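You operate a simulated robot arm through the tools that you are given. There is no shell and no other tool.

You run a simulated robot arm. Do the job below in one go: nothing can be reset, and whatever is moved stays where it is left.

TASK
Set the caliper on the 25 mm block and put the block back.
Fine: close the jaw on the block, press the caliper button, leave the jaw open. Set down upright: steel block.
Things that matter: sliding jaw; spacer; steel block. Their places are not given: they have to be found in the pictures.

Only the result counts: the job must be done as asked and must still hold three seconds after the hand-in. Knocking over, shifting, dropping, spilling or breaking anything else fails it.

THE ROBOT
A 7-joint arm with a two-finger parallel gripper, fixed in place. Base frame: the origin is at the foot of the arm, x ahead of it, y to its left, z up. Readings come in mm, rad, newtons and seconds.
Its first joint turns from -2.897 to 2.897 rad. Payload 3.43 kg.
Tool frame: the origin (TCP) lies between the finger pads and is the grasp point; the fingertips stand 30 mm ahead of it; z points along the fingers, y is the line along which they close. Largest opening 94 mm; finger width 28, thickness 10; the body of the gripper, 50 by 96 mm, starts 55 mm behind the TCP.
Orientation is told as [roll, pitch, yaw] about the base's x, y, z axes, in that order, counted from this pose: with the fingers straight down and closing along the base's y, the tool's x points along the base's -x, its y along +y and its z along -z.

THE INTERFACE
- The arm moves only by the tool apply_moves. Its argument "commands" is a list that holds one entry, the list of rows, each a list of 7 numbers: the finger opening in mm, from 0 to 94, then the shift along the base's x, y, z in units of 50 mm (1.0 is 50 mm), then the turn, a rotation vector about the base's x, y, z in units of 5 degrees (1.0 is 5 degrees). In form: [[[jaw, tx, ty, tz, ax, ay, az], ...]]. A call has 1 to 20 rows; each row shifts and turns the commanded pose from where the row before left it. A call with a number of a shift or a turn outside -1 to 1 is refused whole. A row lasts 0.2 s, in which the tool goes at most 50 mm and 0.15 rad; a call with a longer step from one row to the next is refused whole, and so is a gripper value outside its range. A pose out of reach is approached as far as the arm can. The call stops where the force on the tool passes 80 N (or 10 N more than at its start, if that is more) or the arm is blocked; 0.2 s more then pass. Each finger travels about 45 mm/s and halts on what it meets, pressing with about 27 N; the grip force reading is that of the motor and also rises with nothing between the fingers. The clock runs only during rows and for 0.2 s after the last one: add rows that do not move to give the fingers time. The reply holds the time, the measured pose of the TCP, the force on the tool along the base axes, the opening and the grip force, in the units named above and with some noise, with the torque about the TCP (base axes, N m) and any sound that the robot's microphone picked up.
- Cameras (640 x 400 px; columns grow to the right, rows downward): "scene" is fixed at [49.8, -650.4, 1426.2]; the picture's right is [0.48, -0.88, 0.00], its down [-0.56, -0.30, -0.77] and it looks along [0.68, 0.37, -0.64] (base axes); focal length 370 px, centre (320, 200). "wrist" rides on the gripper at [76, 14, -103] in the tool frame; the picture's right is [-0.18, 0.98, 0.00], its down [-0.75, -0.14, -0.64] and it looks along [-0.63, -0.12, 0.77] (tool axes); focal length 243 px, centre (320, 200).
- camera(camera): a new picture of that camera. It takes no simulated time.
- pixel_to_xyz(camera, pixels): for up to 12 pixels [column, row] of the newest picture of that camera ("zoom" is the newest enlarged one), the place [x, y, z] in the base frame of the surface seen there, good to about 3 mm. It takes no simulated time.
- inspect(camera, box): a new picture of the part [left, top, right, bottom] of that camera's present view, enlarged. It takes no simulated time.
- close_job(): hands the job in; it is judged then, once.

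Open the gripper and draw the arm clear of the work before you hand the job in, unless the task says otherwise.

The tools are called after "Call:" by a JSON object that holds its "name" and its "arguments". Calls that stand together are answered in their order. apply_moves: Moves the arm, as the interface text tells. Its arguments: {"type":"object","properties":{"commands":{"type":"array","items":{"type":"array","items":{"type":"array","items":{"type":"number"}}}}},"required":["commands"]} The other tools are called the same way: camera (camera) takes a picture; pixel_to_xyz (camera, pixels) gives the place of the surface under pixels of a picture; inspect (camera, box) takes an enlarged picture of a part of a camera's view; close_job () hands the job in.

At the start:

```text
t: 0.0
eef_pos: [210.8, -442.9, 1226.0]
ee_rot: [-0.001, 0.0, 0.001]
wrist_force: [1.0, 0.4, 0.0]
torque: [0.01, 0.02, -0.01]
opening: 94.0
grasp_force: 0.1
```

scene: 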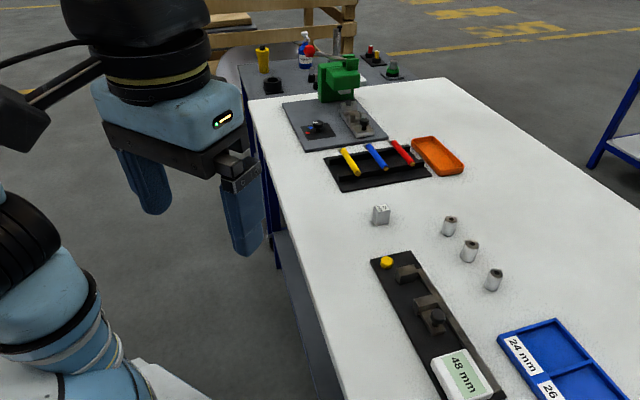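
wrist: 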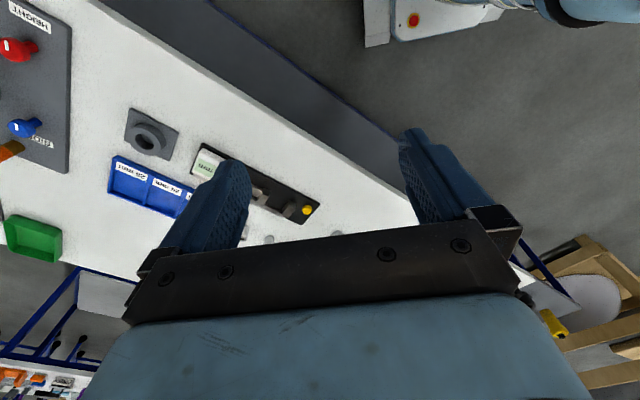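

The scene picture shows a caliper with a yellow button near (386,262), a block near (380,214) and spacers near (450,225), (469,250), (494,279). I enlarge these parts first.

Call:
{"name": "inspect", "arguments": {"camera": "scene", "box": [350, 190, 530, 302]}}

Call:
{"name": "inspect", "arguments": {"camera": "scene", "box": [360, 240, 520, 400]}}

Call:
{"name": "inspect", "arguments": {"camera": "wrist", "box": [100, 90, 350, 246]}}

```text
3.56 times, centred on (440, 246) of scene
```

zoom: 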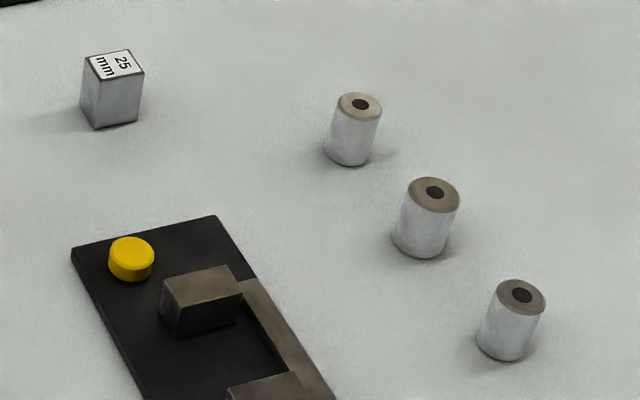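

```text
2.50 times, centred on (440, 320) of scene
```

zoom: 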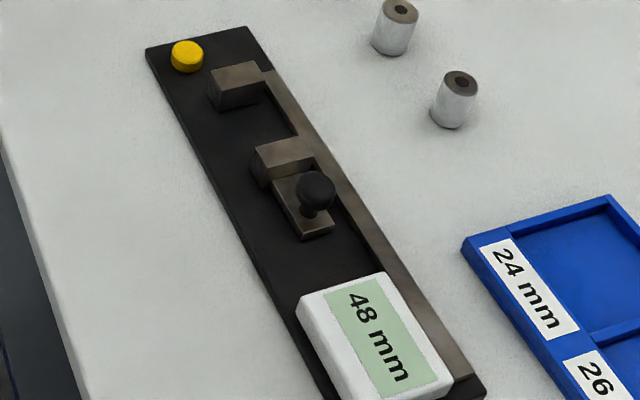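

```text
2.56 times, centred on (225, 168) of wrist
```

zoom: 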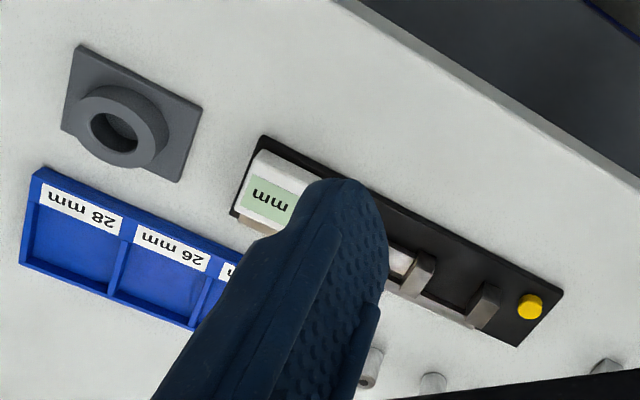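

The zoom shows the fixed jaw by the yellow button, a sliding jaw with a black knob, a 48 mm display, and the 25 mm block. I read off the places of those points.

Call:
{"name": "inspect", "arguments": {"camera": "scene", "box": [360, 190, 440, 240]}}

Call:
{"name": "pixel_to_xyz", "arguments": {"camera": "scene", "pixels": [[386, 260], [406, 270], [430, 301], [438, 314], [372, 258], [409, 252], [460, 372], [381, 208], [380, 220], [450, 219], [470, 243], [496, 272]]}}

```text
8.00 times, centred on (400, 215) of scene
```

zoom: 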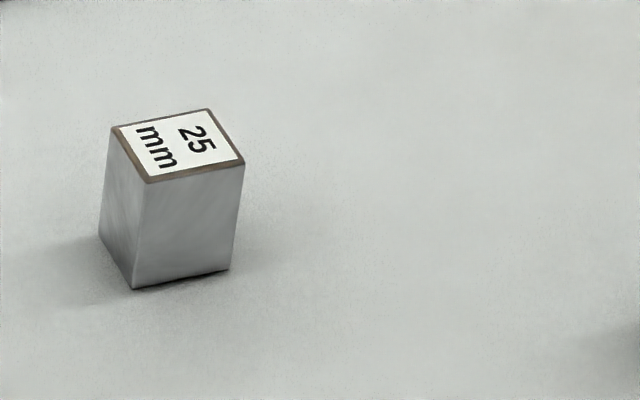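

```text
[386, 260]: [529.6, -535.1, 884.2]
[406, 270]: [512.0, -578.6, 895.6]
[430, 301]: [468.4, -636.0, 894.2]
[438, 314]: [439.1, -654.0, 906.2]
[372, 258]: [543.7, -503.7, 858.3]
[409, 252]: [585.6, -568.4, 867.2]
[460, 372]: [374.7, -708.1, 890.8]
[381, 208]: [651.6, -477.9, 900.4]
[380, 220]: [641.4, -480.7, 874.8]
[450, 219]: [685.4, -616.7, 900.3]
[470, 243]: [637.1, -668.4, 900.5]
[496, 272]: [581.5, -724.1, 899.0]
```

The block's top face has corners at about (112,127), (208,108), (245,164), (147,182) of the 8x zoom. I read these and its lower edges precisely.

Call:
{"name": "pixel_to_xyz", "arguments": {"camera": "zoom", "pixels": [[116, 128], [207, 112], [241, 162], [148, 179], [178, 145], [135, 282], [226, 266], [104, 222], [140, 230], [235, 215], [300, 300], [60, 150]]}}

Call:
{"name": "inspect", "arguments": {"camera": "scene", "box": [364, 245, 460, 341]}}

```text
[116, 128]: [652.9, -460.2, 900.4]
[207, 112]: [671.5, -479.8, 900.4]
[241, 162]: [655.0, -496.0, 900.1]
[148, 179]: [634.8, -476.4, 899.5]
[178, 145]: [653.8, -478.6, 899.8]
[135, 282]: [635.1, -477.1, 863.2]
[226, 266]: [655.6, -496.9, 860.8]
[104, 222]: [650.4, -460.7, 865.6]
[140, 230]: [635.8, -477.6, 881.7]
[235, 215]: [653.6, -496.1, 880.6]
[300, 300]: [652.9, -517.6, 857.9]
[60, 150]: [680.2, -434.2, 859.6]
```

```text
4.17 times, centred on (412, 293) of scene
```

zoom: 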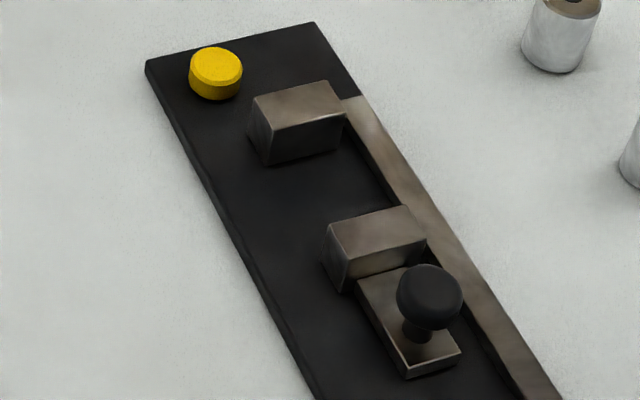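

The block is about 40 mm tall on a table at z≈859, centre near (653,-478), its sides turned about 45°. Now I measure the caliper's jaws, knob and button in the newest zoom.

Call:
{"name": "pixel_to_xyz", "arguments": {"camera": "zoom", "pixels": [[254, 101], [324, 84], [342, 112], [268, 127], [330, 228], [406, 209], [424, 236], [344, 256], [430, 285], [216, 60], [270, 160], [345, 286]]}}

Call:
{"name": "pixel_to_xyz", "arguments": {"camera": "zoom", "pixels": [[148, 62], [314, 24], [358, 96], [345, 100], [372, 300], [408, 362], [455, 348], [250, 200], [320, 170], [540, 390], [390, 140], [300, 380]]}}

Call:
{"name": "pixel_to_xyz", "arguments": {"camera": "zoom", "pixels": [[400, 290], [460, 290], [430, 268], [430, 325], [418, 335], [193, 62], [240, 66], [216, 50], [214, 76], [215, 95], [340, 145], [325, 210]]}}

```text
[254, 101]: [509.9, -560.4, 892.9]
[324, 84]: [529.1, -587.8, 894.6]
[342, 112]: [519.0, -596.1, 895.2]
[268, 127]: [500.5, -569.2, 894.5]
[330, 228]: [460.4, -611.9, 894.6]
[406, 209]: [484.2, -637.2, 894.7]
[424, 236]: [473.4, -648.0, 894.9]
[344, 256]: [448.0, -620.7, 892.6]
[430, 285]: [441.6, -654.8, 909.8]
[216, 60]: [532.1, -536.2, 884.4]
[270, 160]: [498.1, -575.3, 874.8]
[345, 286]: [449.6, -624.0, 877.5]
```

```text
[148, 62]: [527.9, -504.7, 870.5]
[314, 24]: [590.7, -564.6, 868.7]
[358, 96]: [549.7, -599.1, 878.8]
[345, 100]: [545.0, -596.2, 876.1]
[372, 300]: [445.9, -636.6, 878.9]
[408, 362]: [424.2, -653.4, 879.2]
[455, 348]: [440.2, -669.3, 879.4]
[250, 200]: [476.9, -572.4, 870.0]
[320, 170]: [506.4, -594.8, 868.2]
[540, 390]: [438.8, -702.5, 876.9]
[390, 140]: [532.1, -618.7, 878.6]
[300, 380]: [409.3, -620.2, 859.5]
```

```text
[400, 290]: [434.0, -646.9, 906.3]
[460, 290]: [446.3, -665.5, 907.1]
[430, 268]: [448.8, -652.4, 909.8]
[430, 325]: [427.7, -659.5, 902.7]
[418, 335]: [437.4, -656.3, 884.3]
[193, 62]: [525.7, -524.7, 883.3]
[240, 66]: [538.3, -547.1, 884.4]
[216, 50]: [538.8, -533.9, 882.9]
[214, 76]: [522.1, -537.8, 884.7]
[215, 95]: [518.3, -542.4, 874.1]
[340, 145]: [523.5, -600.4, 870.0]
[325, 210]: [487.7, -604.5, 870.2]
```

The block's faces run at about 45° to the base axes, parallel to the caliper's long axis, so I need a yaw of about +45°. I go to a hover at (653,-478,1060) above the block with that yaw and look with the wrist camera.

Call:
{"name": "apply_moves", "arguments": {"commands": [[[94, 0.737, -0.0585, -0.2767, 0, 0, 0.75], [94, 0.737, -0.0585, -0.2767, 0, 0, 0.75], [94, 0.737, -0.0585, -0.2767, 0, 0, 0.75], [94, 0.737, -0.0585, -0.2767, 0, 0, 0.75], [94, 0.737, -0.0585, -0.2767, 0, 0, 0.75], [94, 0.737, -0.0585, -0.2767, 0, 0, 0.75], [94, 0.737, -0.0585, -0.2767, 0, 0, 0.75], [94, 0.737, -0.0585, -0.2767, 0, 0, 0.75], [94, 0.737, -0.0585, -0.2767, 0, 0, 0.75], [94, 0.737, -0.0585, -0.2767, 0, 0, 0.75], [94, 0.737, -0.0585, -0.2767, 0, 0, 0.75], [94, 0.737, -0.0585, -0.2767, 0, 0, 0.75], [94, 0, 0, 0, 0, 0, 0], [94, 0, 0, 0, 0, 0, 0]]]}}

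```text
t: 3.0
eef_pos: [654.7, -479.0, 1060.8]
ee_rot: [0.0, 0.001, 0.788]
wrist_force: [-0.3, -0.1, -0.6]
torque: [0.02, 0.0, -0.02]
opening: 93.9
grasp_force: 0.1
```

The hand is at (654.7,-479,1060.8) with yaw 0.788 as planned. I take both pictures.

Call:
{"name": "camera", "arguments": {"camera": "wrist"}}

Call:
{"name": "camera", "arguments": {"camera": "scene"}}

```text
taken
```

wrist: 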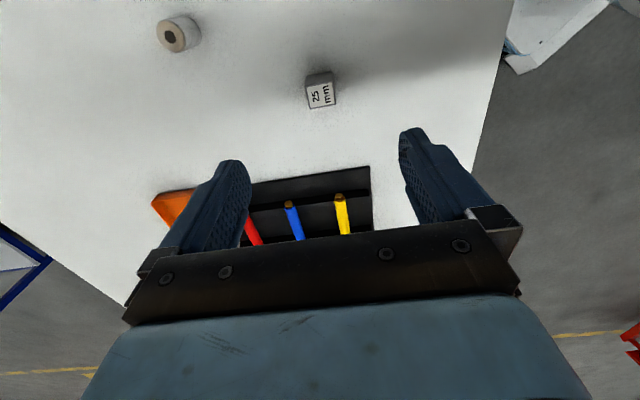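

```text
taken
```

scene: 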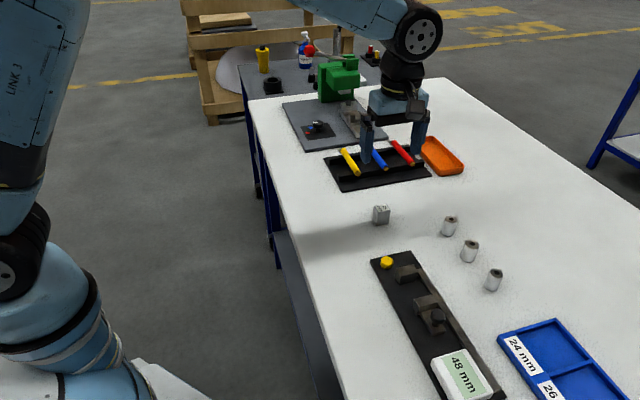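

The block shows at (320,92) of the wrist picture. I enlarge there for its corners.

Call:
{"name": "inspect", "arguments": {"camera": "wrist", "box": [280, 60, 360, 120]}}

```text
6.67 times, centred on (320, 90) of wrist
```

zoom: 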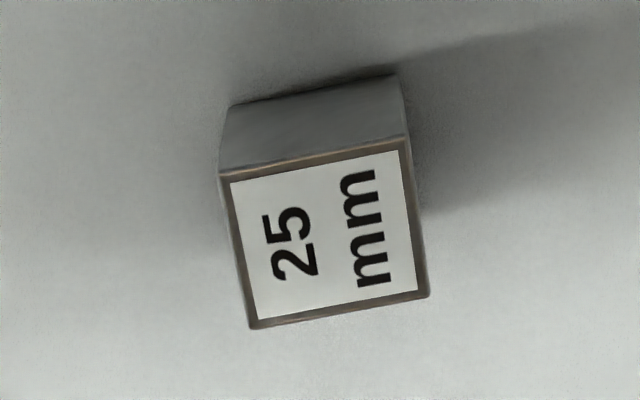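

The block's top face corners are near (222,174), (405,141), (427,294), (250,326). I read several of them plus edge midpoints to average out noise.

Call:
{"name": "pixel_to_xyz", "arguments": {"camera": "zoom", "pixels": [[226, 176], [402, 145], [424, 292], [252, 324], [314, 160], [413, 218], [338, 308], [239, 250], [326, 235], [230, 110], [390, 80], [500, 300]]}}

Call:
{"name": "pixel_to_xyz", "arguments": {"camera": "zoom", "pixels": [[224, 174], [404, 143], [426, 294], [250, 326], [270, 168], [360, 152], [409, 180], [418, 255], [380, 300], [295, 316], [245, 290], [233, 215]]}}

```text
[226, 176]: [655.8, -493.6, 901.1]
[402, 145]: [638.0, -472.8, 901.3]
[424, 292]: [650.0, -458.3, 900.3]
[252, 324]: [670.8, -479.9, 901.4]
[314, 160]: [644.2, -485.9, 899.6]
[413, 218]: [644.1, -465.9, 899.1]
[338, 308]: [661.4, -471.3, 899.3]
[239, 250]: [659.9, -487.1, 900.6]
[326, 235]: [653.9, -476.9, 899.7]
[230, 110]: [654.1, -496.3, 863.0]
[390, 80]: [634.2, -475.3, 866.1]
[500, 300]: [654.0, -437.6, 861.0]
```

```text
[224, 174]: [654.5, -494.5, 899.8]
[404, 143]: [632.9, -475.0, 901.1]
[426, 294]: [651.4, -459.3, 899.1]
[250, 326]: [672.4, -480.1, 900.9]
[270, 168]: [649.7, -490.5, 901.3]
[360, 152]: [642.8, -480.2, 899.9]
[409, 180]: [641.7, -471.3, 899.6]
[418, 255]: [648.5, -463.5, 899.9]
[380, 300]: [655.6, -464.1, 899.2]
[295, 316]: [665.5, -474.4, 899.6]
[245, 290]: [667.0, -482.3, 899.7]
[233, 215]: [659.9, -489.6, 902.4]
```

The block top centre is about (653.4,-477.3,900), ~25 mm along (0.71,0.70) and ~29 mm across, faces within ~0.5° of my present yaw. Now I hover over the caliper gap near (491,-604) to measure it closely.

Call:
{"name": "apply_moves", "arguments": {"commands": [[[94, -0.65, -0.5, 0, 0, 0, 0], [94, -0.65, -0.5, 0, 0, 0, 0], [94, -0.65, -0.5, 0, 0, 0, 0], [94, -0.65, -0.5, 0, 0, 0, 0], [94, -0.65, -0.5, 0, 0, 0, 0], [94, 0, 0, 0, 0, 0, 0], [94, 0, 0, 0, 0, 0, 0]]]}}

Call:
{"name": "camera", "arguments": {"camera": "wrist"}}

```text
t: 4.6
eef_pos: [490.9, -603.5, 1059.8]
ee_rot: [-0.002, 0.0, 0.783]
wrist_force: [0.3, 0.3, 0.7]
torque: [-0.01, 0.0, -0.01]
opening: 94.0
grasp_force: 0.1
```

```text
taken
```

wrist: 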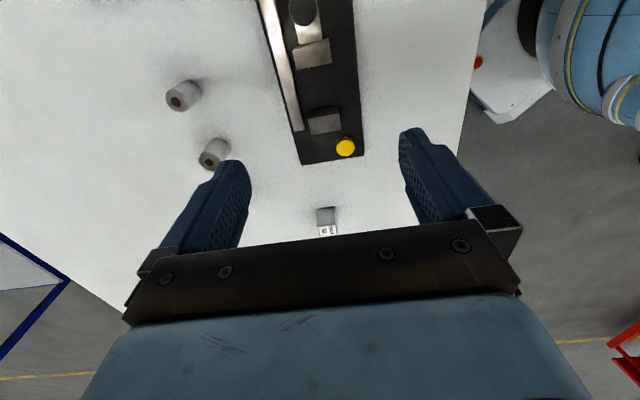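

The caliper's jaws show at (323,120) and (312,52), button at (345,147), knob at (302,10). I enlarge this part.

Call:
{"name": "inspect", "arguments": {"camera": "wrist", "box": [240, 0, 400, 100]}}

Call:
{"name": "inspect", "arguments": {"camera": "wrist", "box": [250, 30, 394, 120]}}

Call:
{"name": "inspect", "arguments": {"camera": "wrist", "box": [256, 80, 384, 160]}}

```text
4.00 times, centred on (320, 50) of wrist
```

zoom: 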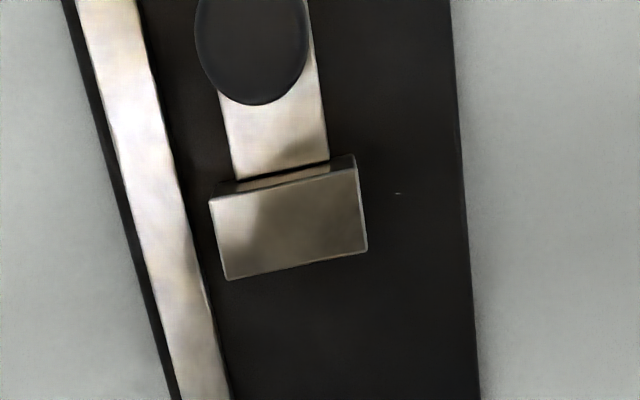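

```text
4.44 times, centred on (322, 75) of wrist
```

zoom: 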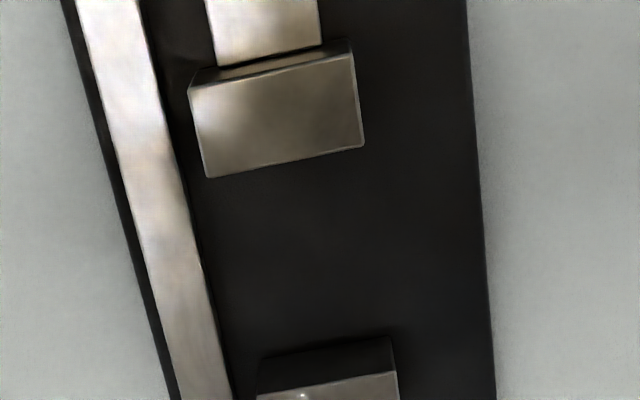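

```text
5.00 times, centred on (320, 120) of wrist
```

zoom: 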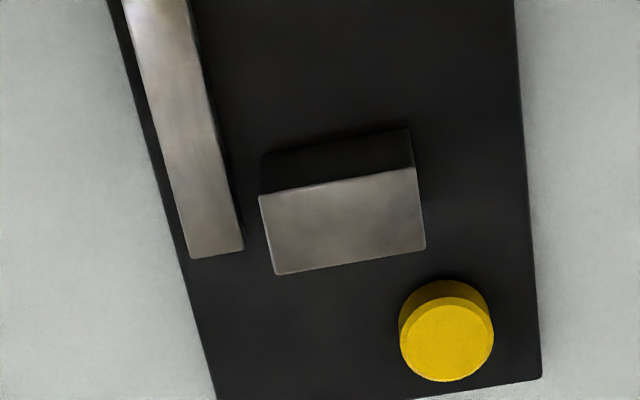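

In this zoom the fixed jaw's top corners are (259,195), (416,167), (426,248), (275,274), and the button is centred near (447,340). I read these.

Call:
{"name": "pixel_to_xyz", "arguments": {"camera": "zoom", "pixels": [[262, 197], [413, 170], [423, 246], [277, 271], [338, 184], [300, 191], [375, 178], [340, 222], [447, 340], [446, 320], [430, 345], [465, 345]]}}

Call:
{"name": "pixel_to_xyz", "arguments": {"camera": "zoom", "pixels": [[264, 160], [408, 134], [340, 148], [448, 370], [402, 342], [492, 338], [350, 60], [350, 320], [170, 100], [238, 245], [195, 253], [215, 180]]}}

Call:
{"name": "inspect", "arguments": {"camera": "wrist", "box": [250, 30, 394, 120]}}

Call:
{"name": "pixel_to_xyz", "arguments": {"camera": "zoom", "pixels": [[193, 92], [350, 57], [361, 145], [209, 175], [285, 159], [245, 167], [325, 151], [277, 115], [220, 30], [316, 20], [262, 375], [392, 355]]}}

Call:
{"name": "inspect", "arguments": {"camera": "wrist", "box": [240, 0, 400, 100]}}

Call:
{"name": "pixel_to_xyz", "arguments": {"camera": "zoom", "pixels": [[250, 20], [200, 30], [305, 30], [252, 60], [252, 98], [240, 130], [320, 120], [213, 203], [353, 165], [365, 248], [228, 275], [298, 262]]}}

```text
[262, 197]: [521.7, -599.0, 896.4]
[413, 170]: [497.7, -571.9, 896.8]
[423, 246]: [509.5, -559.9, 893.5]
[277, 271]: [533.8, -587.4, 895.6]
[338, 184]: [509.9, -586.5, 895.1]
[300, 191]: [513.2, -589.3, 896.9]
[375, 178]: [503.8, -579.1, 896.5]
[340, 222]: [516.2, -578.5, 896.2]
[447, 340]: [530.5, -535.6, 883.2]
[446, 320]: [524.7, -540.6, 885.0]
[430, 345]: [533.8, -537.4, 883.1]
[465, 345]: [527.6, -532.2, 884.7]
```

```text
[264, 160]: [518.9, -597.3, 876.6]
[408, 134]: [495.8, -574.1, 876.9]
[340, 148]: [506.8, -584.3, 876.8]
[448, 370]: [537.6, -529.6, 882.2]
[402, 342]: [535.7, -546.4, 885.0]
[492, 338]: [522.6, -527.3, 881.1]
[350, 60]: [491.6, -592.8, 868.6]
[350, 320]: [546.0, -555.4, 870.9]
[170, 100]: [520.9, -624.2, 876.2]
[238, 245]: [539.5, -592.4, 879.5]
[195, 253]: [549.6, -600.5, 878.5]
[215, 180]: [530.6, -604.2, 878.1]
```

```text
4.44 times, centred on (322, 75) of wrist
```

zoom: 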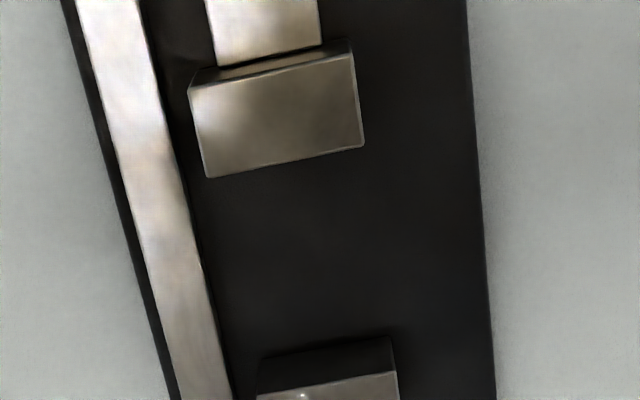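

```text
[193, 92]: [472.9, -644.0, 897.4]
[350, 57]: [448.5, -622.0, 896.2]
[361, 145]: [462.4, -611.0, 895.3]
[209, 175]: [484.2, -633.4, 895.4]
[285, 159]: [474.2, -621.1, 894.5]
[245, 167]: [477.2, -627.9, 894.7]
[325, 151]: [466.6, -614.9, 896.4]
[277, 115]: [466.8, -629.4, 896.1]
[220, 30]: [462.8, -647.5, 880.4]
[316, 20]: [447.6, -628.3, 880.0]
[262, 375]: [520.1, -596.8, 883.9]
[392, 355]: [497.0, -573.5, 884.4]
```

```text
4.00 times, centred on (320, 50) of wrist
```

zoom: 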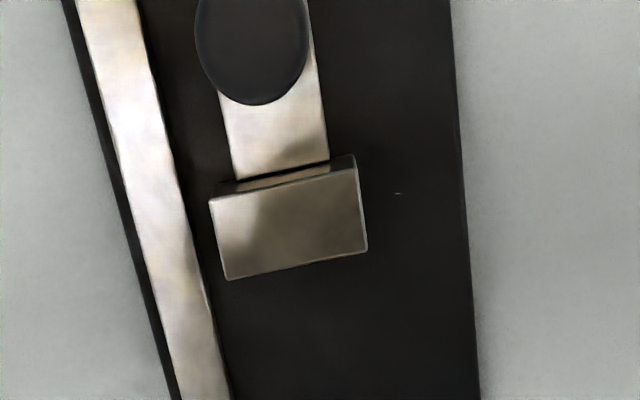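

```text
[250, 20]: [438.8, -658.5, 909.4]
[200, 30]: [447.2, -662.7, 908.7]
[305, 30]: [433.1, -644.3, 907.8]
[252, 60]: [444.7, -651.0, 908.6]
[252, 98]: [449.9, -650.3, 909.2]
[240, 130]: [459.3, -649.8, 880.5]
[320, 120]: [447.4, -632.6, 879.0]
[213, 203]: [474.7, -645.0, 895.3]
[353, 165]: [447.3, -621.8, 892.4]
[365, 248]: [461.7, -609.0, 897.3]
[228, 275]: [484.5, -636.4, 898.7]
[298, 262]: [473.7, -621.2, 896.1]
```

The jaws are ~25 mm tall, the inner faces ~50 mm apart, centre of the gap near (491,-604). To fix the caliper's yaw I sample points along the long straight edges of plate and rail in the wrist picture.

Call:
{"name": "camera", "arguments": {"camera": "wrist"}}

Call:
{"name": "pixel_to_xyz", "arguments": {"camera": "wrist", "pixels": [[351.5, 2], [352.5, 15], [353.5, 30], [354.2, 45], [355.3, 60], [356.2, 75], [357.2, 90], [358.5, 105], [359.5, 115], [360.5, 125], [361.5, 138], [362.5, 150]]}}

Call:
{"name": "pixel_to_xyz", "arguments": {"camera": "wrist", "pixels": [[268, 10], [271.5, 25], [275, 40], [278, 52], [281, 65], [284, 78], [286.5, 88], [289, 99], [291.5, 110], [294.5, 122], [297, 130], [268, 15]]}}

```text
taken
```

wrist: 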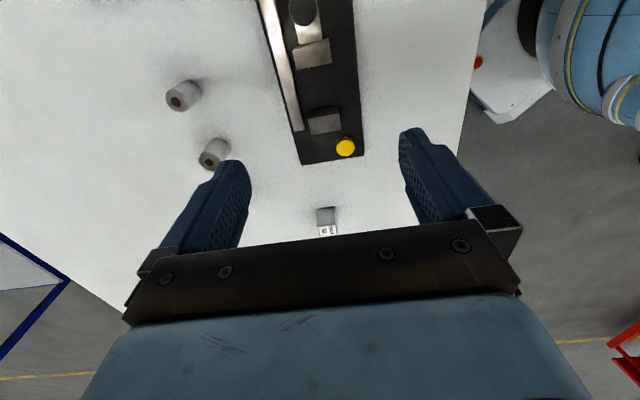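

```text
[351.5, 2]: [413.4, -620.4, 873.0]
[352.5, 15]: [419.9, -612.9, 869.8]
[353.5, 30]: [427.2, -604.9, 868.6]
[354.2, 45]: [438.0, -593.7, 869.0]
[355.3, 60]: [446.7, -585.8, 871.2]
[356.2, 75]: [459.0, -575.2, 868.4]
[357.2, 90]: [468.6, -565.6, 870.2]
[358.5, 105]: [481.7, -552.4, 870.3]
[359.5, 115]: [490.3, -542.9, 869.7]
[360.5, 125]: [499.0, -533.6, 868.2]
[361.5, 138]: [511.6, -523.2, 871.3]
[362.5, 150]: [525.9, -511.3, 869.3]
```

```text
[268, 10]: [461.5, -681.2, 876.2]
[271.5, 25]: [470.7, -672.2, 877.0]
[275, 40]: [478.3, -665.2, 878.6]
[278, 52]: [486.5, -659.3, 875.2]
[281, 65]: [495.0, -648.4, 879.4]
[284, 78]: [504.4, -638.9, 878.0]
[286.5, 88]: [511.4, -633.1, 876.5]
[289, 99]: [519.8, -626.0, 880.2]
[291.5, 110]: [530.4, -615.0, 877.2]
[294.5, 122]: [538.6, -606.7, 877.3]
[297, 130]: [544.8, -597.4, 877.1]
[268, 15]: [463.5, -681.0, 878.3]
```

Plate edge and rail both run at ~44.6°, so the caliper, the block and my 45° yaw all agree. I now go back over the block at (653.4,-477.3), lowering to z≈960 with the jaws open.

Call:
{"name": "apply_moves", "arguments": {"commands": [[[94, 0.65, 0.504, -0.4, 0, 0, 0], [94, 0.65, 0.504, -0.4, 0, 0, 0], [94, 0.65, 0.504, -0.4, 0, 0, 0], [94, 0.65, 0.504, -0.4, 0, 0, 0], [94, 0.65, 0.504, -0.4, 0, 0, 0], [94, 0, 0, 0, 0, 0, 0], [94, 0, 0, 0, 0, 0, 0], [94, 0, 0, 0, 0, 0, 0]]]}}

Call:
{"name": "camera", "arguments": {"camera": "wrist"}}

Call:
{"name": "camera", "arguments": {"camera": "scene"}}

```text
t: 6.4
eef_pos: [653.0, -477.0, 962.0]
ee_rot: [0.0, -0.001, 0.786]
wrist_force: [-0.1, 0.1, -1.2]
torque: [0.0, 0.0, 0.0]
opening: 94.2
grasp_force: 0.0
```

```text
taken
```

wrist: 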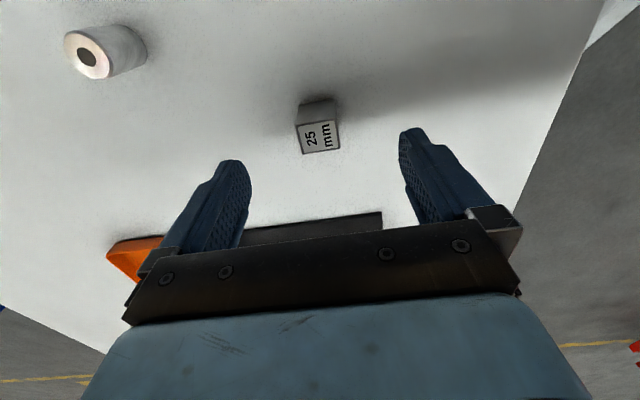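

```text
taken
```

scene: 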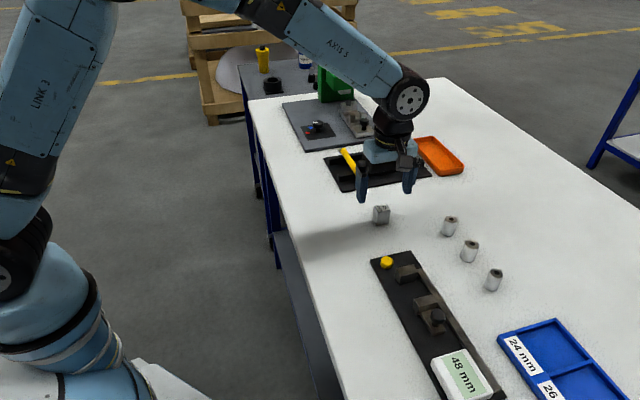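

The block is now at (319,135) of the wrist picture, between the fingers. I re-measure its top face from this closer view.

Call:
{"name": "inspect", "arguments": {"camera": "wrist", "box": [280, 90, 360, 165]}}

```text
5.33 times, centred on (320, 128) of wrist
```

zoom: 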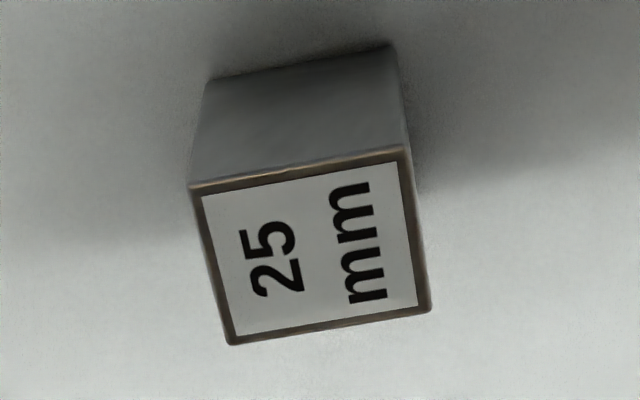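

The top face corners in this zoom are (193,188), (405,148), (431,308), (230,344). I read them and the edge midpoints.

Call:
{"name": "pixel_to_xyz", "arguments": {"camera": "zoom", "pixels": [[196, 190], [402, 151], [428, 306], [232, 341], [298, 170], [416, 228], [330, 325], [213, 265], [311, 247], [250, 181], [350, 161], [280, 333]]}}

Call:
{"name": "pixel_to_xyz", "arguments": {"camera": "zoom", "pixels": [[195, 189], [403, 150], [429, 307], [231, 342], [298, 169], [417, 228], [330, 326], [212, 265], [311, 247], [380, 316], [409, 190], [422, 270]]}}

```text
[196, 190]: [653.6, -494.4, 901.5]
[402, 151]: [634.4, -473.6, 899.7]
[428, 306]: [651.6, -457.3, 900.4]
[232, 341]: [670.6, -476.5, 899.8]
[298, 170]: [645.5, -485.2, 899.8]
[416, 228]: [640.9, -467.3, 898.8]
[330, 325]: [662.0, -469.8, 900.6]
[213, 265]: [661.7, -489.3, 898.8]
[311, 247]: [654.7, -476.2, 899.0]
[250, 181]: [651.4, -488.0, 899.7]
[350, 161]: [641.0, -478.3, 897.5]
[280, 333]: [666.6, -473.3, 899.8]
```

```text
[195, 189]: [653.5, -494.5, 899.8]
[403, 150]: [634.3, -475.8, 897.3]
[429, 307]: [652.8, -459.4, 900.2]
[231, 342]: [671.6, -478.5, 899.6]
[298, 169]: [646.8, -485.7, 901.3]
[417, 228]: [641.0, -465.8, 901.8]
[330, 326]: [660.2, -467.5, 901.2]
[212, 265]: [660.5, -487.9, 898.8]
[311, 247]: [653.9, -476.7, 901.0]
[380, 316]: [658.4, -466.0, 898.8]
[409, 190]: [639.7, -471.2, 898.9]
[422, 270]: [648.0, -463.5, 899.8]
```

The block's centre is (652.9,-476.6), within a millimetre of the hand, and the 25 mm side lies along the tool's x. I lower 55 mm so that the fingertips stand ~16 mm above the table, without closing yet.

Call:
{"name": "apply_moves", "arguments": {"commands": [[[94, 0, 0, -0.3, 0, 0, 0], [94, 0, 0, -0.3, 0, 0, 0], [94, 0, 0, -0.3, 0, 0, 0], [94, 0, 0, -0.2, 0, 0, 0], [94, 0, 0, 0, 0, 0, 0], [94, 0, 0, 0, 0, 0, 0]]]}}

Call:
{"name": "inspect", "arguments": {"camera": "scene", "box": [330, 150, 450, 250]}}

Call:
{"name": "camera", "arguments": {"camera": "wrist"}}

```text
t: 7.8
eef_pos: [652.6, -477.5, 905.0]
ee_rot: [-0.001, 0.0, 0.787]
wrist_force: [-0.3, 0.1, 0.3]
torque: [-0.01, 0.0, -0.01]
opening: 93.9
grasp_force: 0.0
```

```text
4.00 times, centred on (390, 200) of scene
```

zoom: 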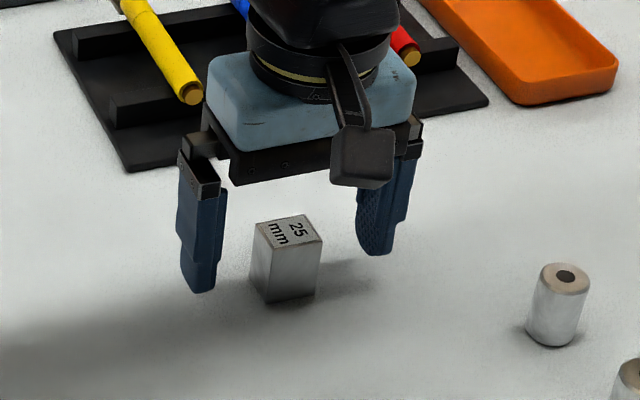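

```text
taken
```

wrist: 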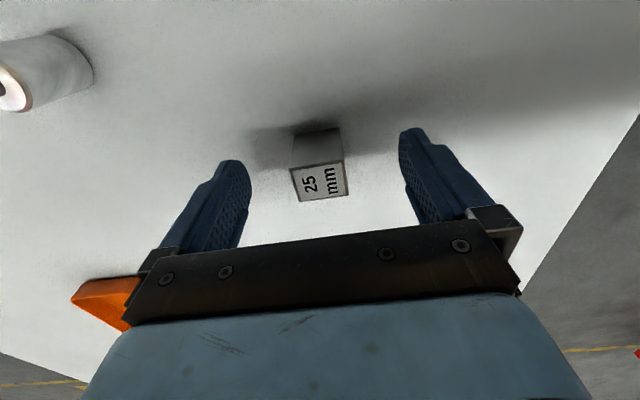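

The fingers straddle the block with even gaps, the block top at (320,183) of the wrist picture. I close the fingers on it and wait.

Call:
{"name": "apply_moves", "arguments": {"commands": [[[50, 0, 0, 0, 0, 0, 0], [35, 0, 0, 0, 0, 0, 0], [30, 0, 0, 0, 0, 0, 0], [20, 0, 0, 0, 0, 0, 0], [10, 0, 0, 0, 0, 0, 0], [10, 0, 0, 0, 0, 0, 0], [10, 0, 0, 0, 0, 0, 0]]]}}

Call:
{"name": "camera", "arguments": {"camera": "wrist"}}

```text
t: 9.4
eef_pos: [652.9, -477.4, 905.5]
ee_rot: [-0.001, -0.001, 0.785]
wrist_force: [0.3, -0.2, -0.5]
torque: [-0.04, 0.0, 0.01]
opening: 29.5
grasp_force: 26.7
```

```text
taken
```

wrist: 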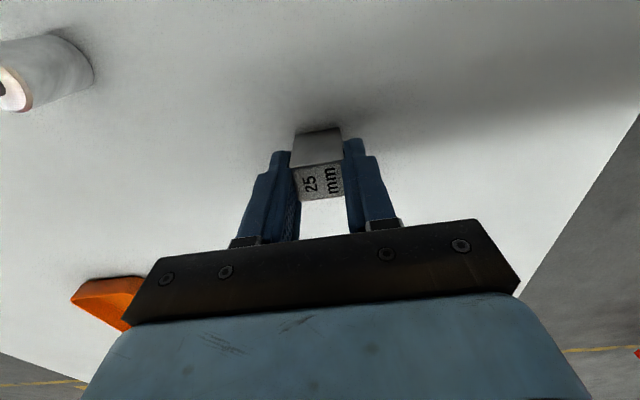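

The grip reads 29.5 mm opening and 26.7 N, so the block is held across its 30 mm side and the 25 mm side is free. I lift it 60 mm straight up.

Call:
{"name": "apply_moves", "arguments": {"commands": [[[10, 0, 0, 0.2, 0, 0, 0], [10, 0, 0, 0.4, 0, 0, 0], [10, 0, 0, 0.6, 0, 0, 0], [10, 0, 0, 0, 0, 0, 0]]]}}

Call:
{"name": "inspect", "arguments": {"camera": "scene", "box": [330, 130, 450, 230]}}

```text
t: 10.4
eef_pos: [653.2, -475.9, 966.3]
ee_rot: [0.002, 0.001, 0.785]
wrist_force: [0.5, -0.5, -2.1]
torque: [-0.02, -0.01, -0.01]
opening: 29.4
grasp_force: 26.9
```

```text
4.00 times, centred on (390, 180) of scene
```

zoom: 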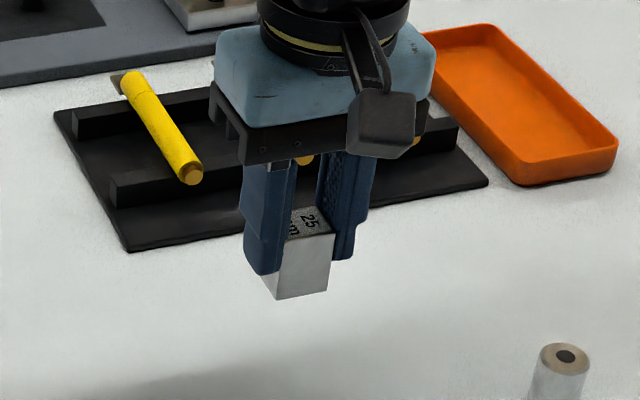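

The block is held upright in the fingers with its lower part clear. I carry it at this height to above the gap, at about (495.8,-598.7).

Call:
{"name": "apply_moves", "arguments": {"commands": [[[10, -0.4, -0.31, 0, 0, 0, 0], [10, -0.629, -0.487, 0, 0, 0, 0], [10, -0.629, -0.487, 0, 0, 0, 0], [10, -0.629, -0.487, 0, 0, 0, 0], [10, -0.5, -0.387, 0, 0, 0, 0], [10, -0.357, -0.276, 0, 0, 0, 0], [10, 0, 0, 0, 0, 0, 0], [10, 0, 0, 0, 0, 0, 0]]]}}

Call:
{"name": "camera", "arguments": {"camera": "wrist"}}

Call:
{"name": "inspect", "arguments": {"camera": "scene", "box": [340, 200, 480, 320]}}

```text
t: 12.2
eef_pos: [496.9, -598.3, 967.3]
ee_rot: [0.0, 0.0, 0.785]
wrist_force: [-0.3, 0.1, -2.1]
torque: [0.0, -0.05, -0.01]
opening: 29.7
grasp_force: 26.4
```

```text
taken
```

wrist: 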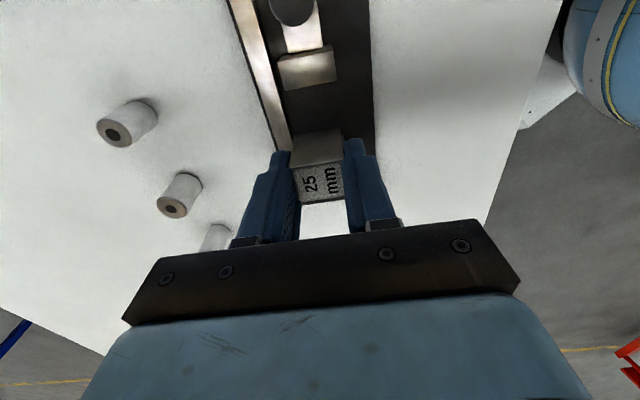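

```text
3.33 times, centred on (410, 260) of scene
```

zoom: 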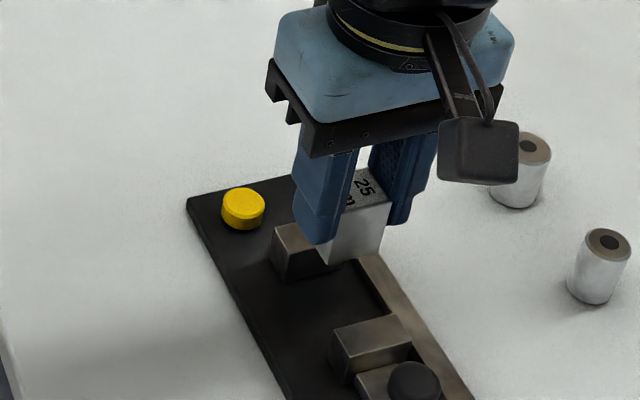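

The hand is above the gap; the fixed jaw's inner face should be ~6 mm from the block's side. I lower 35 mm so the block's foot dips just below the jaw tops, watching the force.

Call:
{"name": "apply_moves", "arguments": {"commands": [[[10, 0, 0, -0.2, 0, 0, 0], [10, 0, 0, -0.2, 0, 0, 0], [10, 0, 0, -0.15, 0, 0, 0], [10, 0, 0, -0.15, 0, 0, 0], [10, 0, 0, 0, 0, 0, 0]]]}}

Call:
{"name": "camera", "arguments": {"camera": "wrist"}}

Call:
{"name": "inspect", "arguments": {"camera": "scene", "box": [360, 220, 460, 310]}}

Call:
{"name": "inspect", "arguments": {"camera": "wrist", "box": [230, 0, 390, 220]}}

```text
t: 13.4
eef_pos: [497.8, -598.9, 930.2]
ee_rot: [0.001, 0.0, 0.785]
wrist_force: [-0.5, 0.3, -1.9]
torque: [0.01, -0.02, -0.04]
opening: 29.5
grasp_force: 27.3
```

```text
taken
```

wrist: 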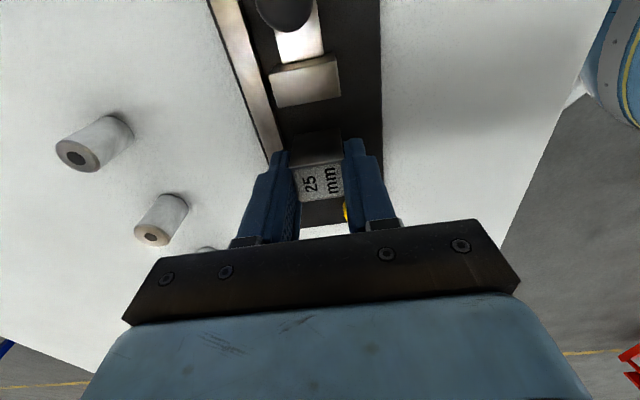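

```text
4.44 times, centred on (410, 265) of scene
```

zoom: 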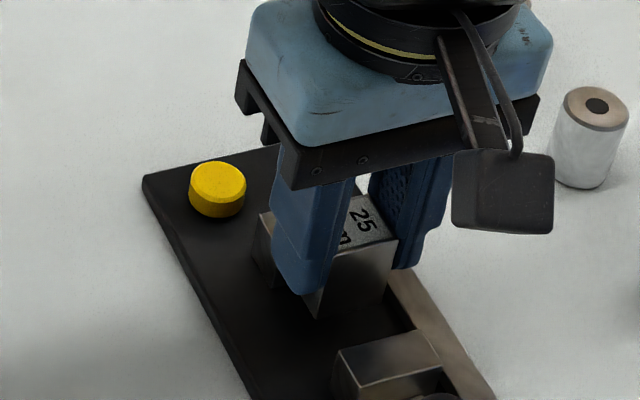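

```text
1.82 times, centred on (310, 110) of wrist
```

zoom: 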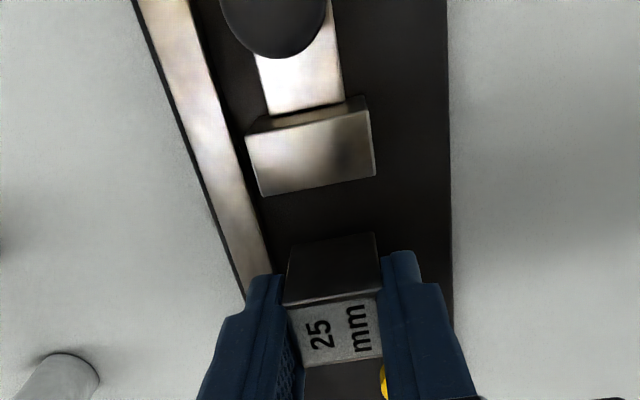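

No contact (force still ~2 N of block weight) and the block sits between the jaws. I shift 2 mm away from the fixed jaw and lower about 13 mm toward the plate.

Call:
{"name": "apply_moves", "arguments": {"commands": [[[10, -0.03, -0.03, -0.1, 0, 0, 0], [10, 0, 0, -0.1, 0, 0, 0], [10, 0, 0, -0.06, 0, 0, 0], [10, 0, 0, 0, 0, 0, 0], [10, 0, 0, 0, 0, 0, 0]]]}}

```text
t: 14.6
eef_pos: [495.8, -600.2, 918.6]
ee_rot: [0.0, -0.001, 0.784]
wrist_force: [0.1, 0.5, -1.6]
torque: [-0.02, 0.0, -0.02]
opening: 29.9
grasp_force: 27.2
```

The force is still just the block's weight at z≈918, so the block's foot is some 2–3 mm above the plate. I go down in 1 mm steps until it is met.

Call:
{"name": "apply_moves", "arguments": {"commands": [[[10, 0, 0, -0.02, 0, 0, 0], [10, 0, 0, -0.02, 0, 0, 0], [10, 0, 0, 0, 0, 0, 0]]]}}

```text
t: 15.4
eef_pos: [495.8, -601.0, 916.2]
ee_rot: [0.0, 0.0, 0.785]
wrist_force: [0.4, 0.4, -1.6]
torque: [-0.03, 0.02, 0.03]
opening: 29.6
grasp_force: 27.5
```

Still no contact (−1.6 N) at z≈916.2. I go on with half-millimetre steps.

Call:
{"name": "apply_moves", "arguments": {"commands": [[[10, 0, 0, -0.01, 0, 0, 0], [10, 0, 0, -0.01, 0, 0, 0], [10, 0, 0, 0, 0, 0, 0]]]}}

```text
t: 16.2
eef_pos: [495.5, -598.9, 915.4]
ee_rot: [0.0, -0.001, 0.786]
wrist_force: [-0.2, 2.6, 7.1]
torque: [0.15, 0.0, -0.01]
opening: 29.7
grasp_force: 27.4
```

The force rose to +7 N: the block stands on the plate. I open the fingers to 44 mm to release it.

Call:
{"name": "apply_moves", "arguments": {"commands": [[[34, 0, 0, 0, 0, 0, 0], [40, 0, 0, 0, 0, 0, 0], [46, 0, 0, 0, 0, 0, 0], [46, 0, 0, 0, 0, 0, 0]]]}}

Call:
{"name": "camera", "arguments": {"camera": "wrist"}}

Call:
{"name": "inspect", "arguments": {"camera": "scene", "box": [360, 220, 460, 310]}}

```text
t: 17.2
eef_pos: [494.9, -600.2, 915.5]
ee_rot: [-0.001, 0.0, 0.785]
wrist_force: [-0.3, 0.1, 0.6]
torque: [-0.02, -0.02, -0.02]
opening: 46.1
grasp_force: 0.0
```

```text
taken
```

wrist: 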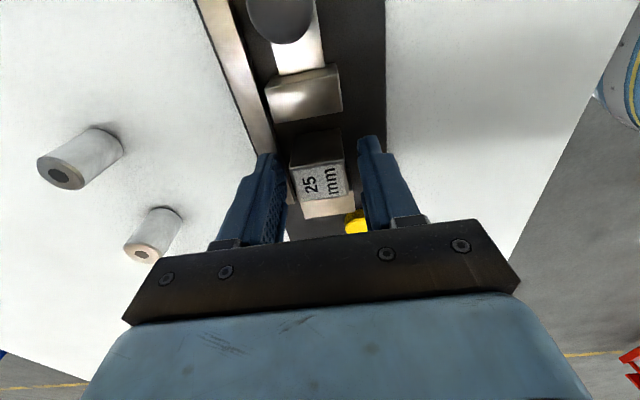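

```text
4.44 times, centred on (410, 265) of scene
```

zoom: 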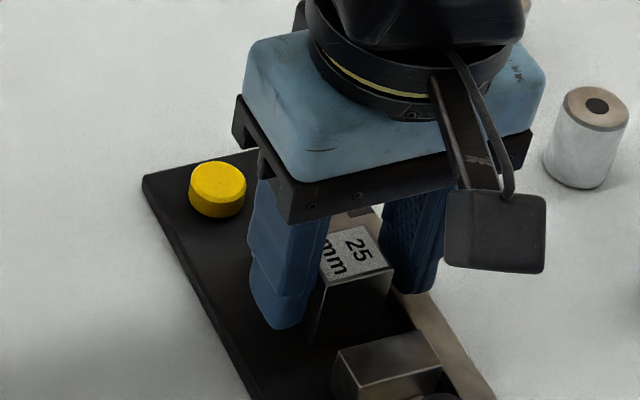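

The block stands free between the jaws (wrist (320,175)). I raise the hand straight up 60 mm, then go over the knob near (440.8,-656).

Call:
{"name": "apply_moves", "arguments": {"commands": [[[46, 0, 0, 0.2, 0, 0, 0], [46, 0, 0, 0.5, 0, 0, 0], [46, 0, 0, 0.5, 0, 0, 0], [60, -0.365, -0.374, 0, 0, 0, 0], [60, -0.365, -0.374, 0, 0, 0, 0], [60, -0.365, -0.374, 0, 0, 0, 0], [60, 0, 0, 0, 0, 0, 0], [60, 0, 0, 0, 0, 0, 0]]]}}

Call:
{"name": "camera", "arguments": {"camera": "wrist"}}

Call:
{"name": "inspect", "arguments": {"camera": "scene", "box": [360, 220, 500, 346]}}

```text
t: 19.0
eef_pos: [441.9, -657.3, 976.2]
ee_rot: [-0.001, 0.0, 0.785]
wrist_force: [0.5, -0.9, -0.7]
torque: [-0.01, 0.02, 0.03]
opening: 59.9
grasp_force: 0.0
```

```text
taken
```

wrist: 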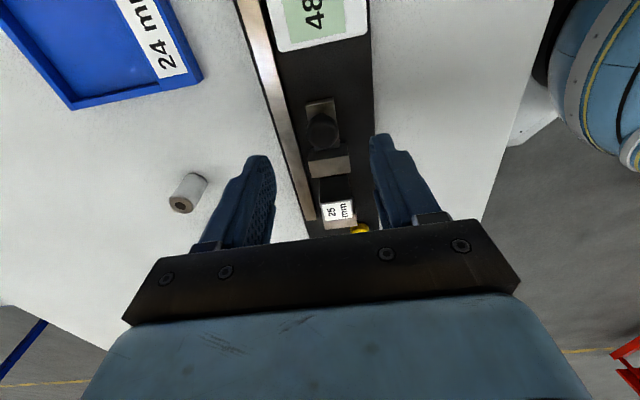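

```text
3.17 times, centred on (430, 283) of scene
```

zoom: 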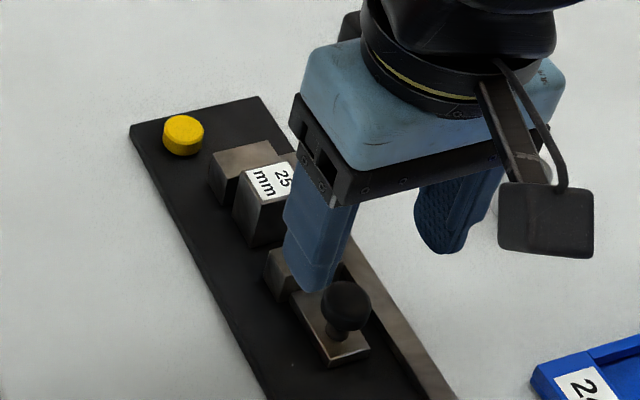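

The knob now shows at (322,130) of the wrist picture. I enlarge to confirm its centre and the gaps around the block.

Call:
{"name": "inspect", "arguments": {"camera": "wrist", "box": [256, 90, 384, 240]}}

Call:
{"name": "inspect", "arguments": {"camera": "wrist", "box": [272, 90, 368, 150]}}

Call:
{"name": "pixel_to_xyz", "arguments": {"camera": "zoom", "pixels": [[335, 270], [335, 240], [335, 305], [290, 270], [380, 270], [310, 250], [360, 250], [310, 300], [360, 300], [230, 80], [390, 70], [335, 200]]}}

```text
2.67 times, centred on (320, 165) of wrist
```

zoom: 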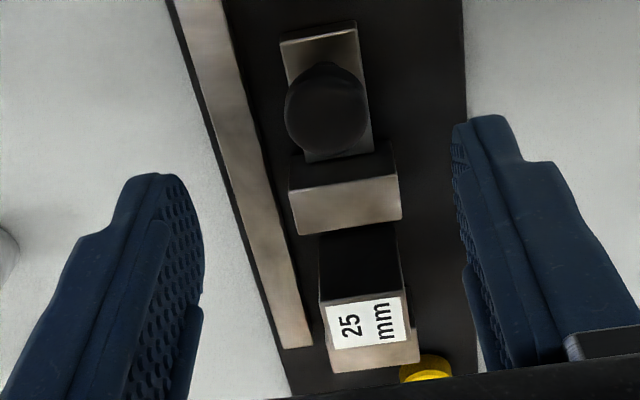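

```text
6.67 times, centred on (320, 120) of wrist
```

zoom: 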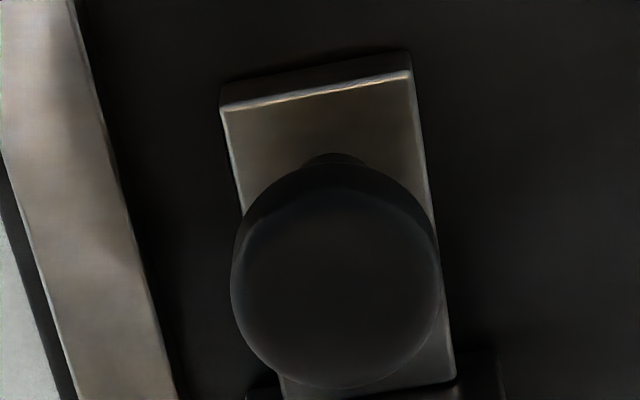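

```text
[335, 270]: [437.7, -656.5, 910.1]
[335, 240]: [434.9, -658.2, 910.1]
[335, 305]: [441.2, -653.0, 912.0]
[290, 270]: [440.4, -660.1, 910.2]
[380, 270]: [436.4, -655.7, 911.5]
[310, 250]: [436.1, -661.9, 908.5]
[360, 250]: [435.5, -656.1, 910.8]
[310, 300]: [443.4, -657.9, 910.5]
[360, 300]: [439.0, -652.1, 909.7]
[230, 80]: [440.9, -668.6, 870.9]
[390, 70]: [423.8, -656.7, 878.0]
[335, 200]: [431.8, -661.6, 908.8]
```

The knob's flat top is centred near (440,-655) at z≈910, within about 1 mm of the hand. I trim by that millimetre and lower 60 mm so the fingertips pass beside the knob, still open.

Call:
{"name": "apply_moves", "arguments": {"commands": [[[60, -0.01, 0.02, -0.3, 0, 0, 0], [60, 0, 0, -0.3, 0, 0, 0], [60, 0, 0, -0.3, 0, 0, 0], [60, 0, 0, -0.2, 0, 0, 0], [60, 0, 0, -0.1, 0, 0, 0], [60, 0, 0, 0, 0, 0, 0], [60, 0, 0, 0, 0, 0, 0]]]}}

Call:
{"name": "camera", "arguments": {"camera": "wrist"}}

Call:
{"name": "inspect", "arguments": {"camera": "scene", "box": [360, 240, 480, 346]}}

```text
t: 20.6
eef_pos: [440.8, -654.3, 915.2]
ee_rot: [0.001, 0.0, 0.784]
wrist_force: [1.0, 0.3, 0.9]
torque: [0.02, 0.02, 0.02]
opening: 60.1
grasp_force: 0.1
```

```text
taken
```

wrist: 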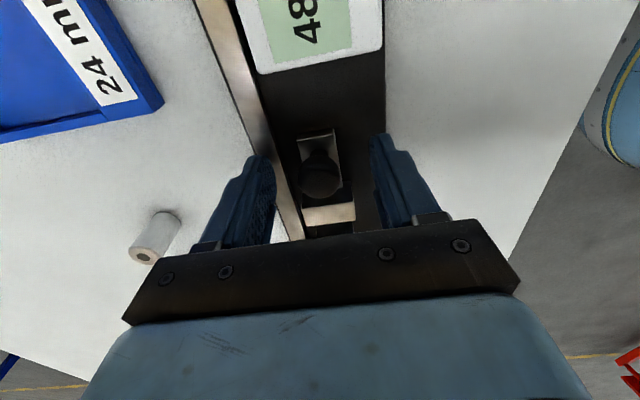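

```text
3.77 times, centred on (420, 293) of scene
```

zoom: 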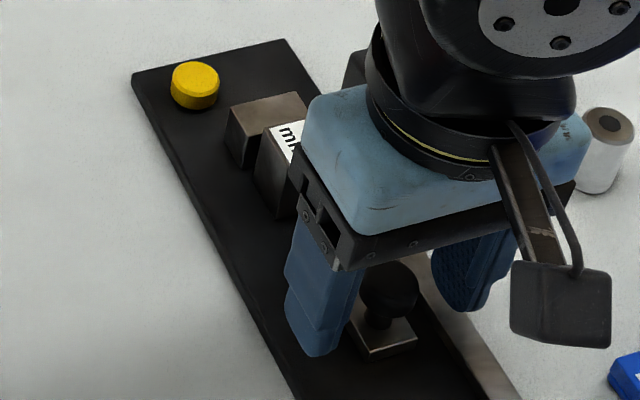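

The fingers stand either side of the knob (319,176), about centred. I close gently in stages to find it.

Call:
{"name": "apply_moves", "arguments": {"commands": [[[45, 0, 0, 0, 0, 0, 0], [35, 0, 0, 0, 0, 0, 0], [28, 0, 0, 0, 0, 0, 0], [26, 0, 0, 0, 0, 0, 0], [24, 0, 0, 0, 0, 0, 0], [24, 0, 0, 0, 0, 0, 0]]]}}

Call:
{"name": "camera", "arguments": {"camera": "wrist"}}

```text
t: 22.0
eef_pos: [440.8, -655.5, 915.3]
ee_rot: [0.0, 0.0, 0.786]
wrist_force: [0.7, -2.2, -0.3]
torque: [-0.01, 0.02, 0.0]
opening: 25.0
grasp_force: 0.9
```

```text
taken
```

wrist: 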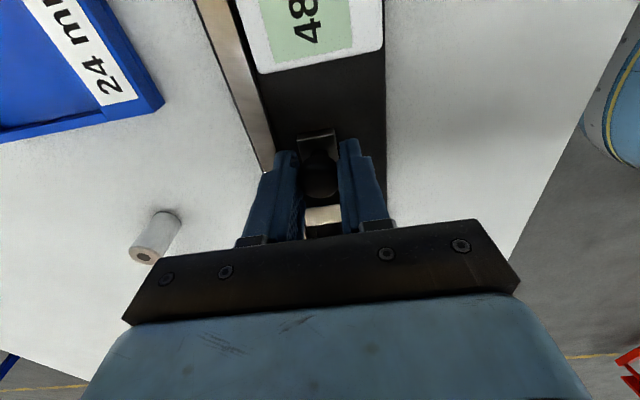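

The fingers touch the knob at 25 mm with only ~2 N sideways. I take a firm grip.

Call:
{"name": "apply_moves", "arguments": {"commands": [[[20, 0, 0, 0, 0, 0, 0], [10, 0, 0, 0, 0, 0, 0], [10, 0, 0, 0, 0, 0, 0]]]}}

```text
t: 22.8
eef_pos: [440.7, -655.2, 914.7]
ee_rot: [0.0, 0.001, 0.785]
wrist_force: [8.7, -8.5, 1.0]
torque: [-0.09, -0.13, 0.01]
opening: 22.9
grasp_force: 44.9
```

The grip holds (22.9 mm) but with ~12 N sideways along (0.7,-0.7). I shift 0.7 mm that way to relieve it.

Call:
{"name": "apply_moves", "arguments": {"commands": [[[10, 0.01, -0.01, 0, 0, 0, 0], [10, 0, 0, 0, 0, 0, 0]]]}}

```text
t: 23.4
eef_pos: [441.5, -656.2, 915.3]
ee_rot: [0.0, 0.001, 0.785]
wrist_force: [4.1, -3.0, 1.5]
torque: [-0.11, 0.02, -0.01]
opening: 22.7
grasp_force: 44.5
```

Sideways force is down to ~5 N. I slide the jaw 10 mm toward the block along (0.71,0.70), in small steps, and look at the forces.

Call:
{"name": "apply_moves", "arguments": {"commands": [[[10, 0.042, 0.03, 0, 0, 0, 0], [10, 0.036, 0.035, 0, 0, 0, 0], [10, 0.036, 0.035, 0, 0, 0, 0], [10, 0.036, 0.035, 0, 0, 0, 0], [10, 0, 0, 0, 0, 0, 0]]]}}

Call:
{"name": "camera", "arguments": {"camera": "wrist"}}

Call:
{"name": "camera", "arguments": {"camera": "scene"}}

```text
t: 24.6
eef_pos: [446.3, -649.4, 915.5]
ee_rot: [0.002, 0.001, 0.787]
wrist_force: [-6.2, 6.7, 2.3]
torque: [-0.01, 0.23, 0.04]
opening: 22.9
grasp_force: 44.5
```

```text
taken
```

wrist: 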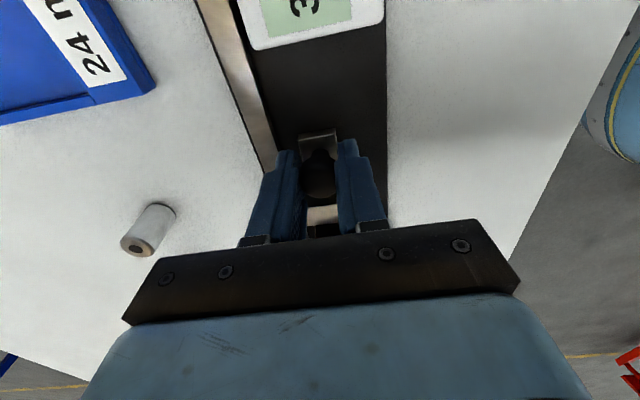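

```text
taken
```

scene: 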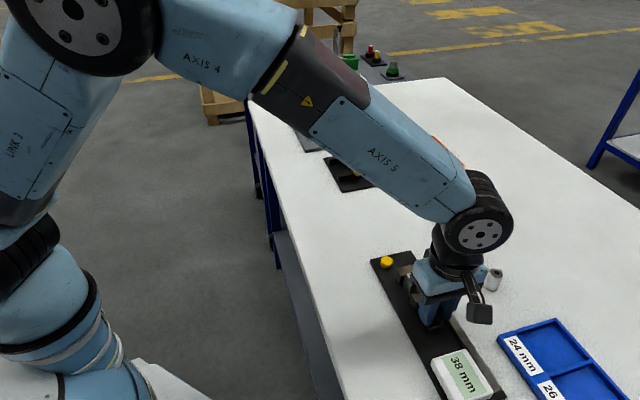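

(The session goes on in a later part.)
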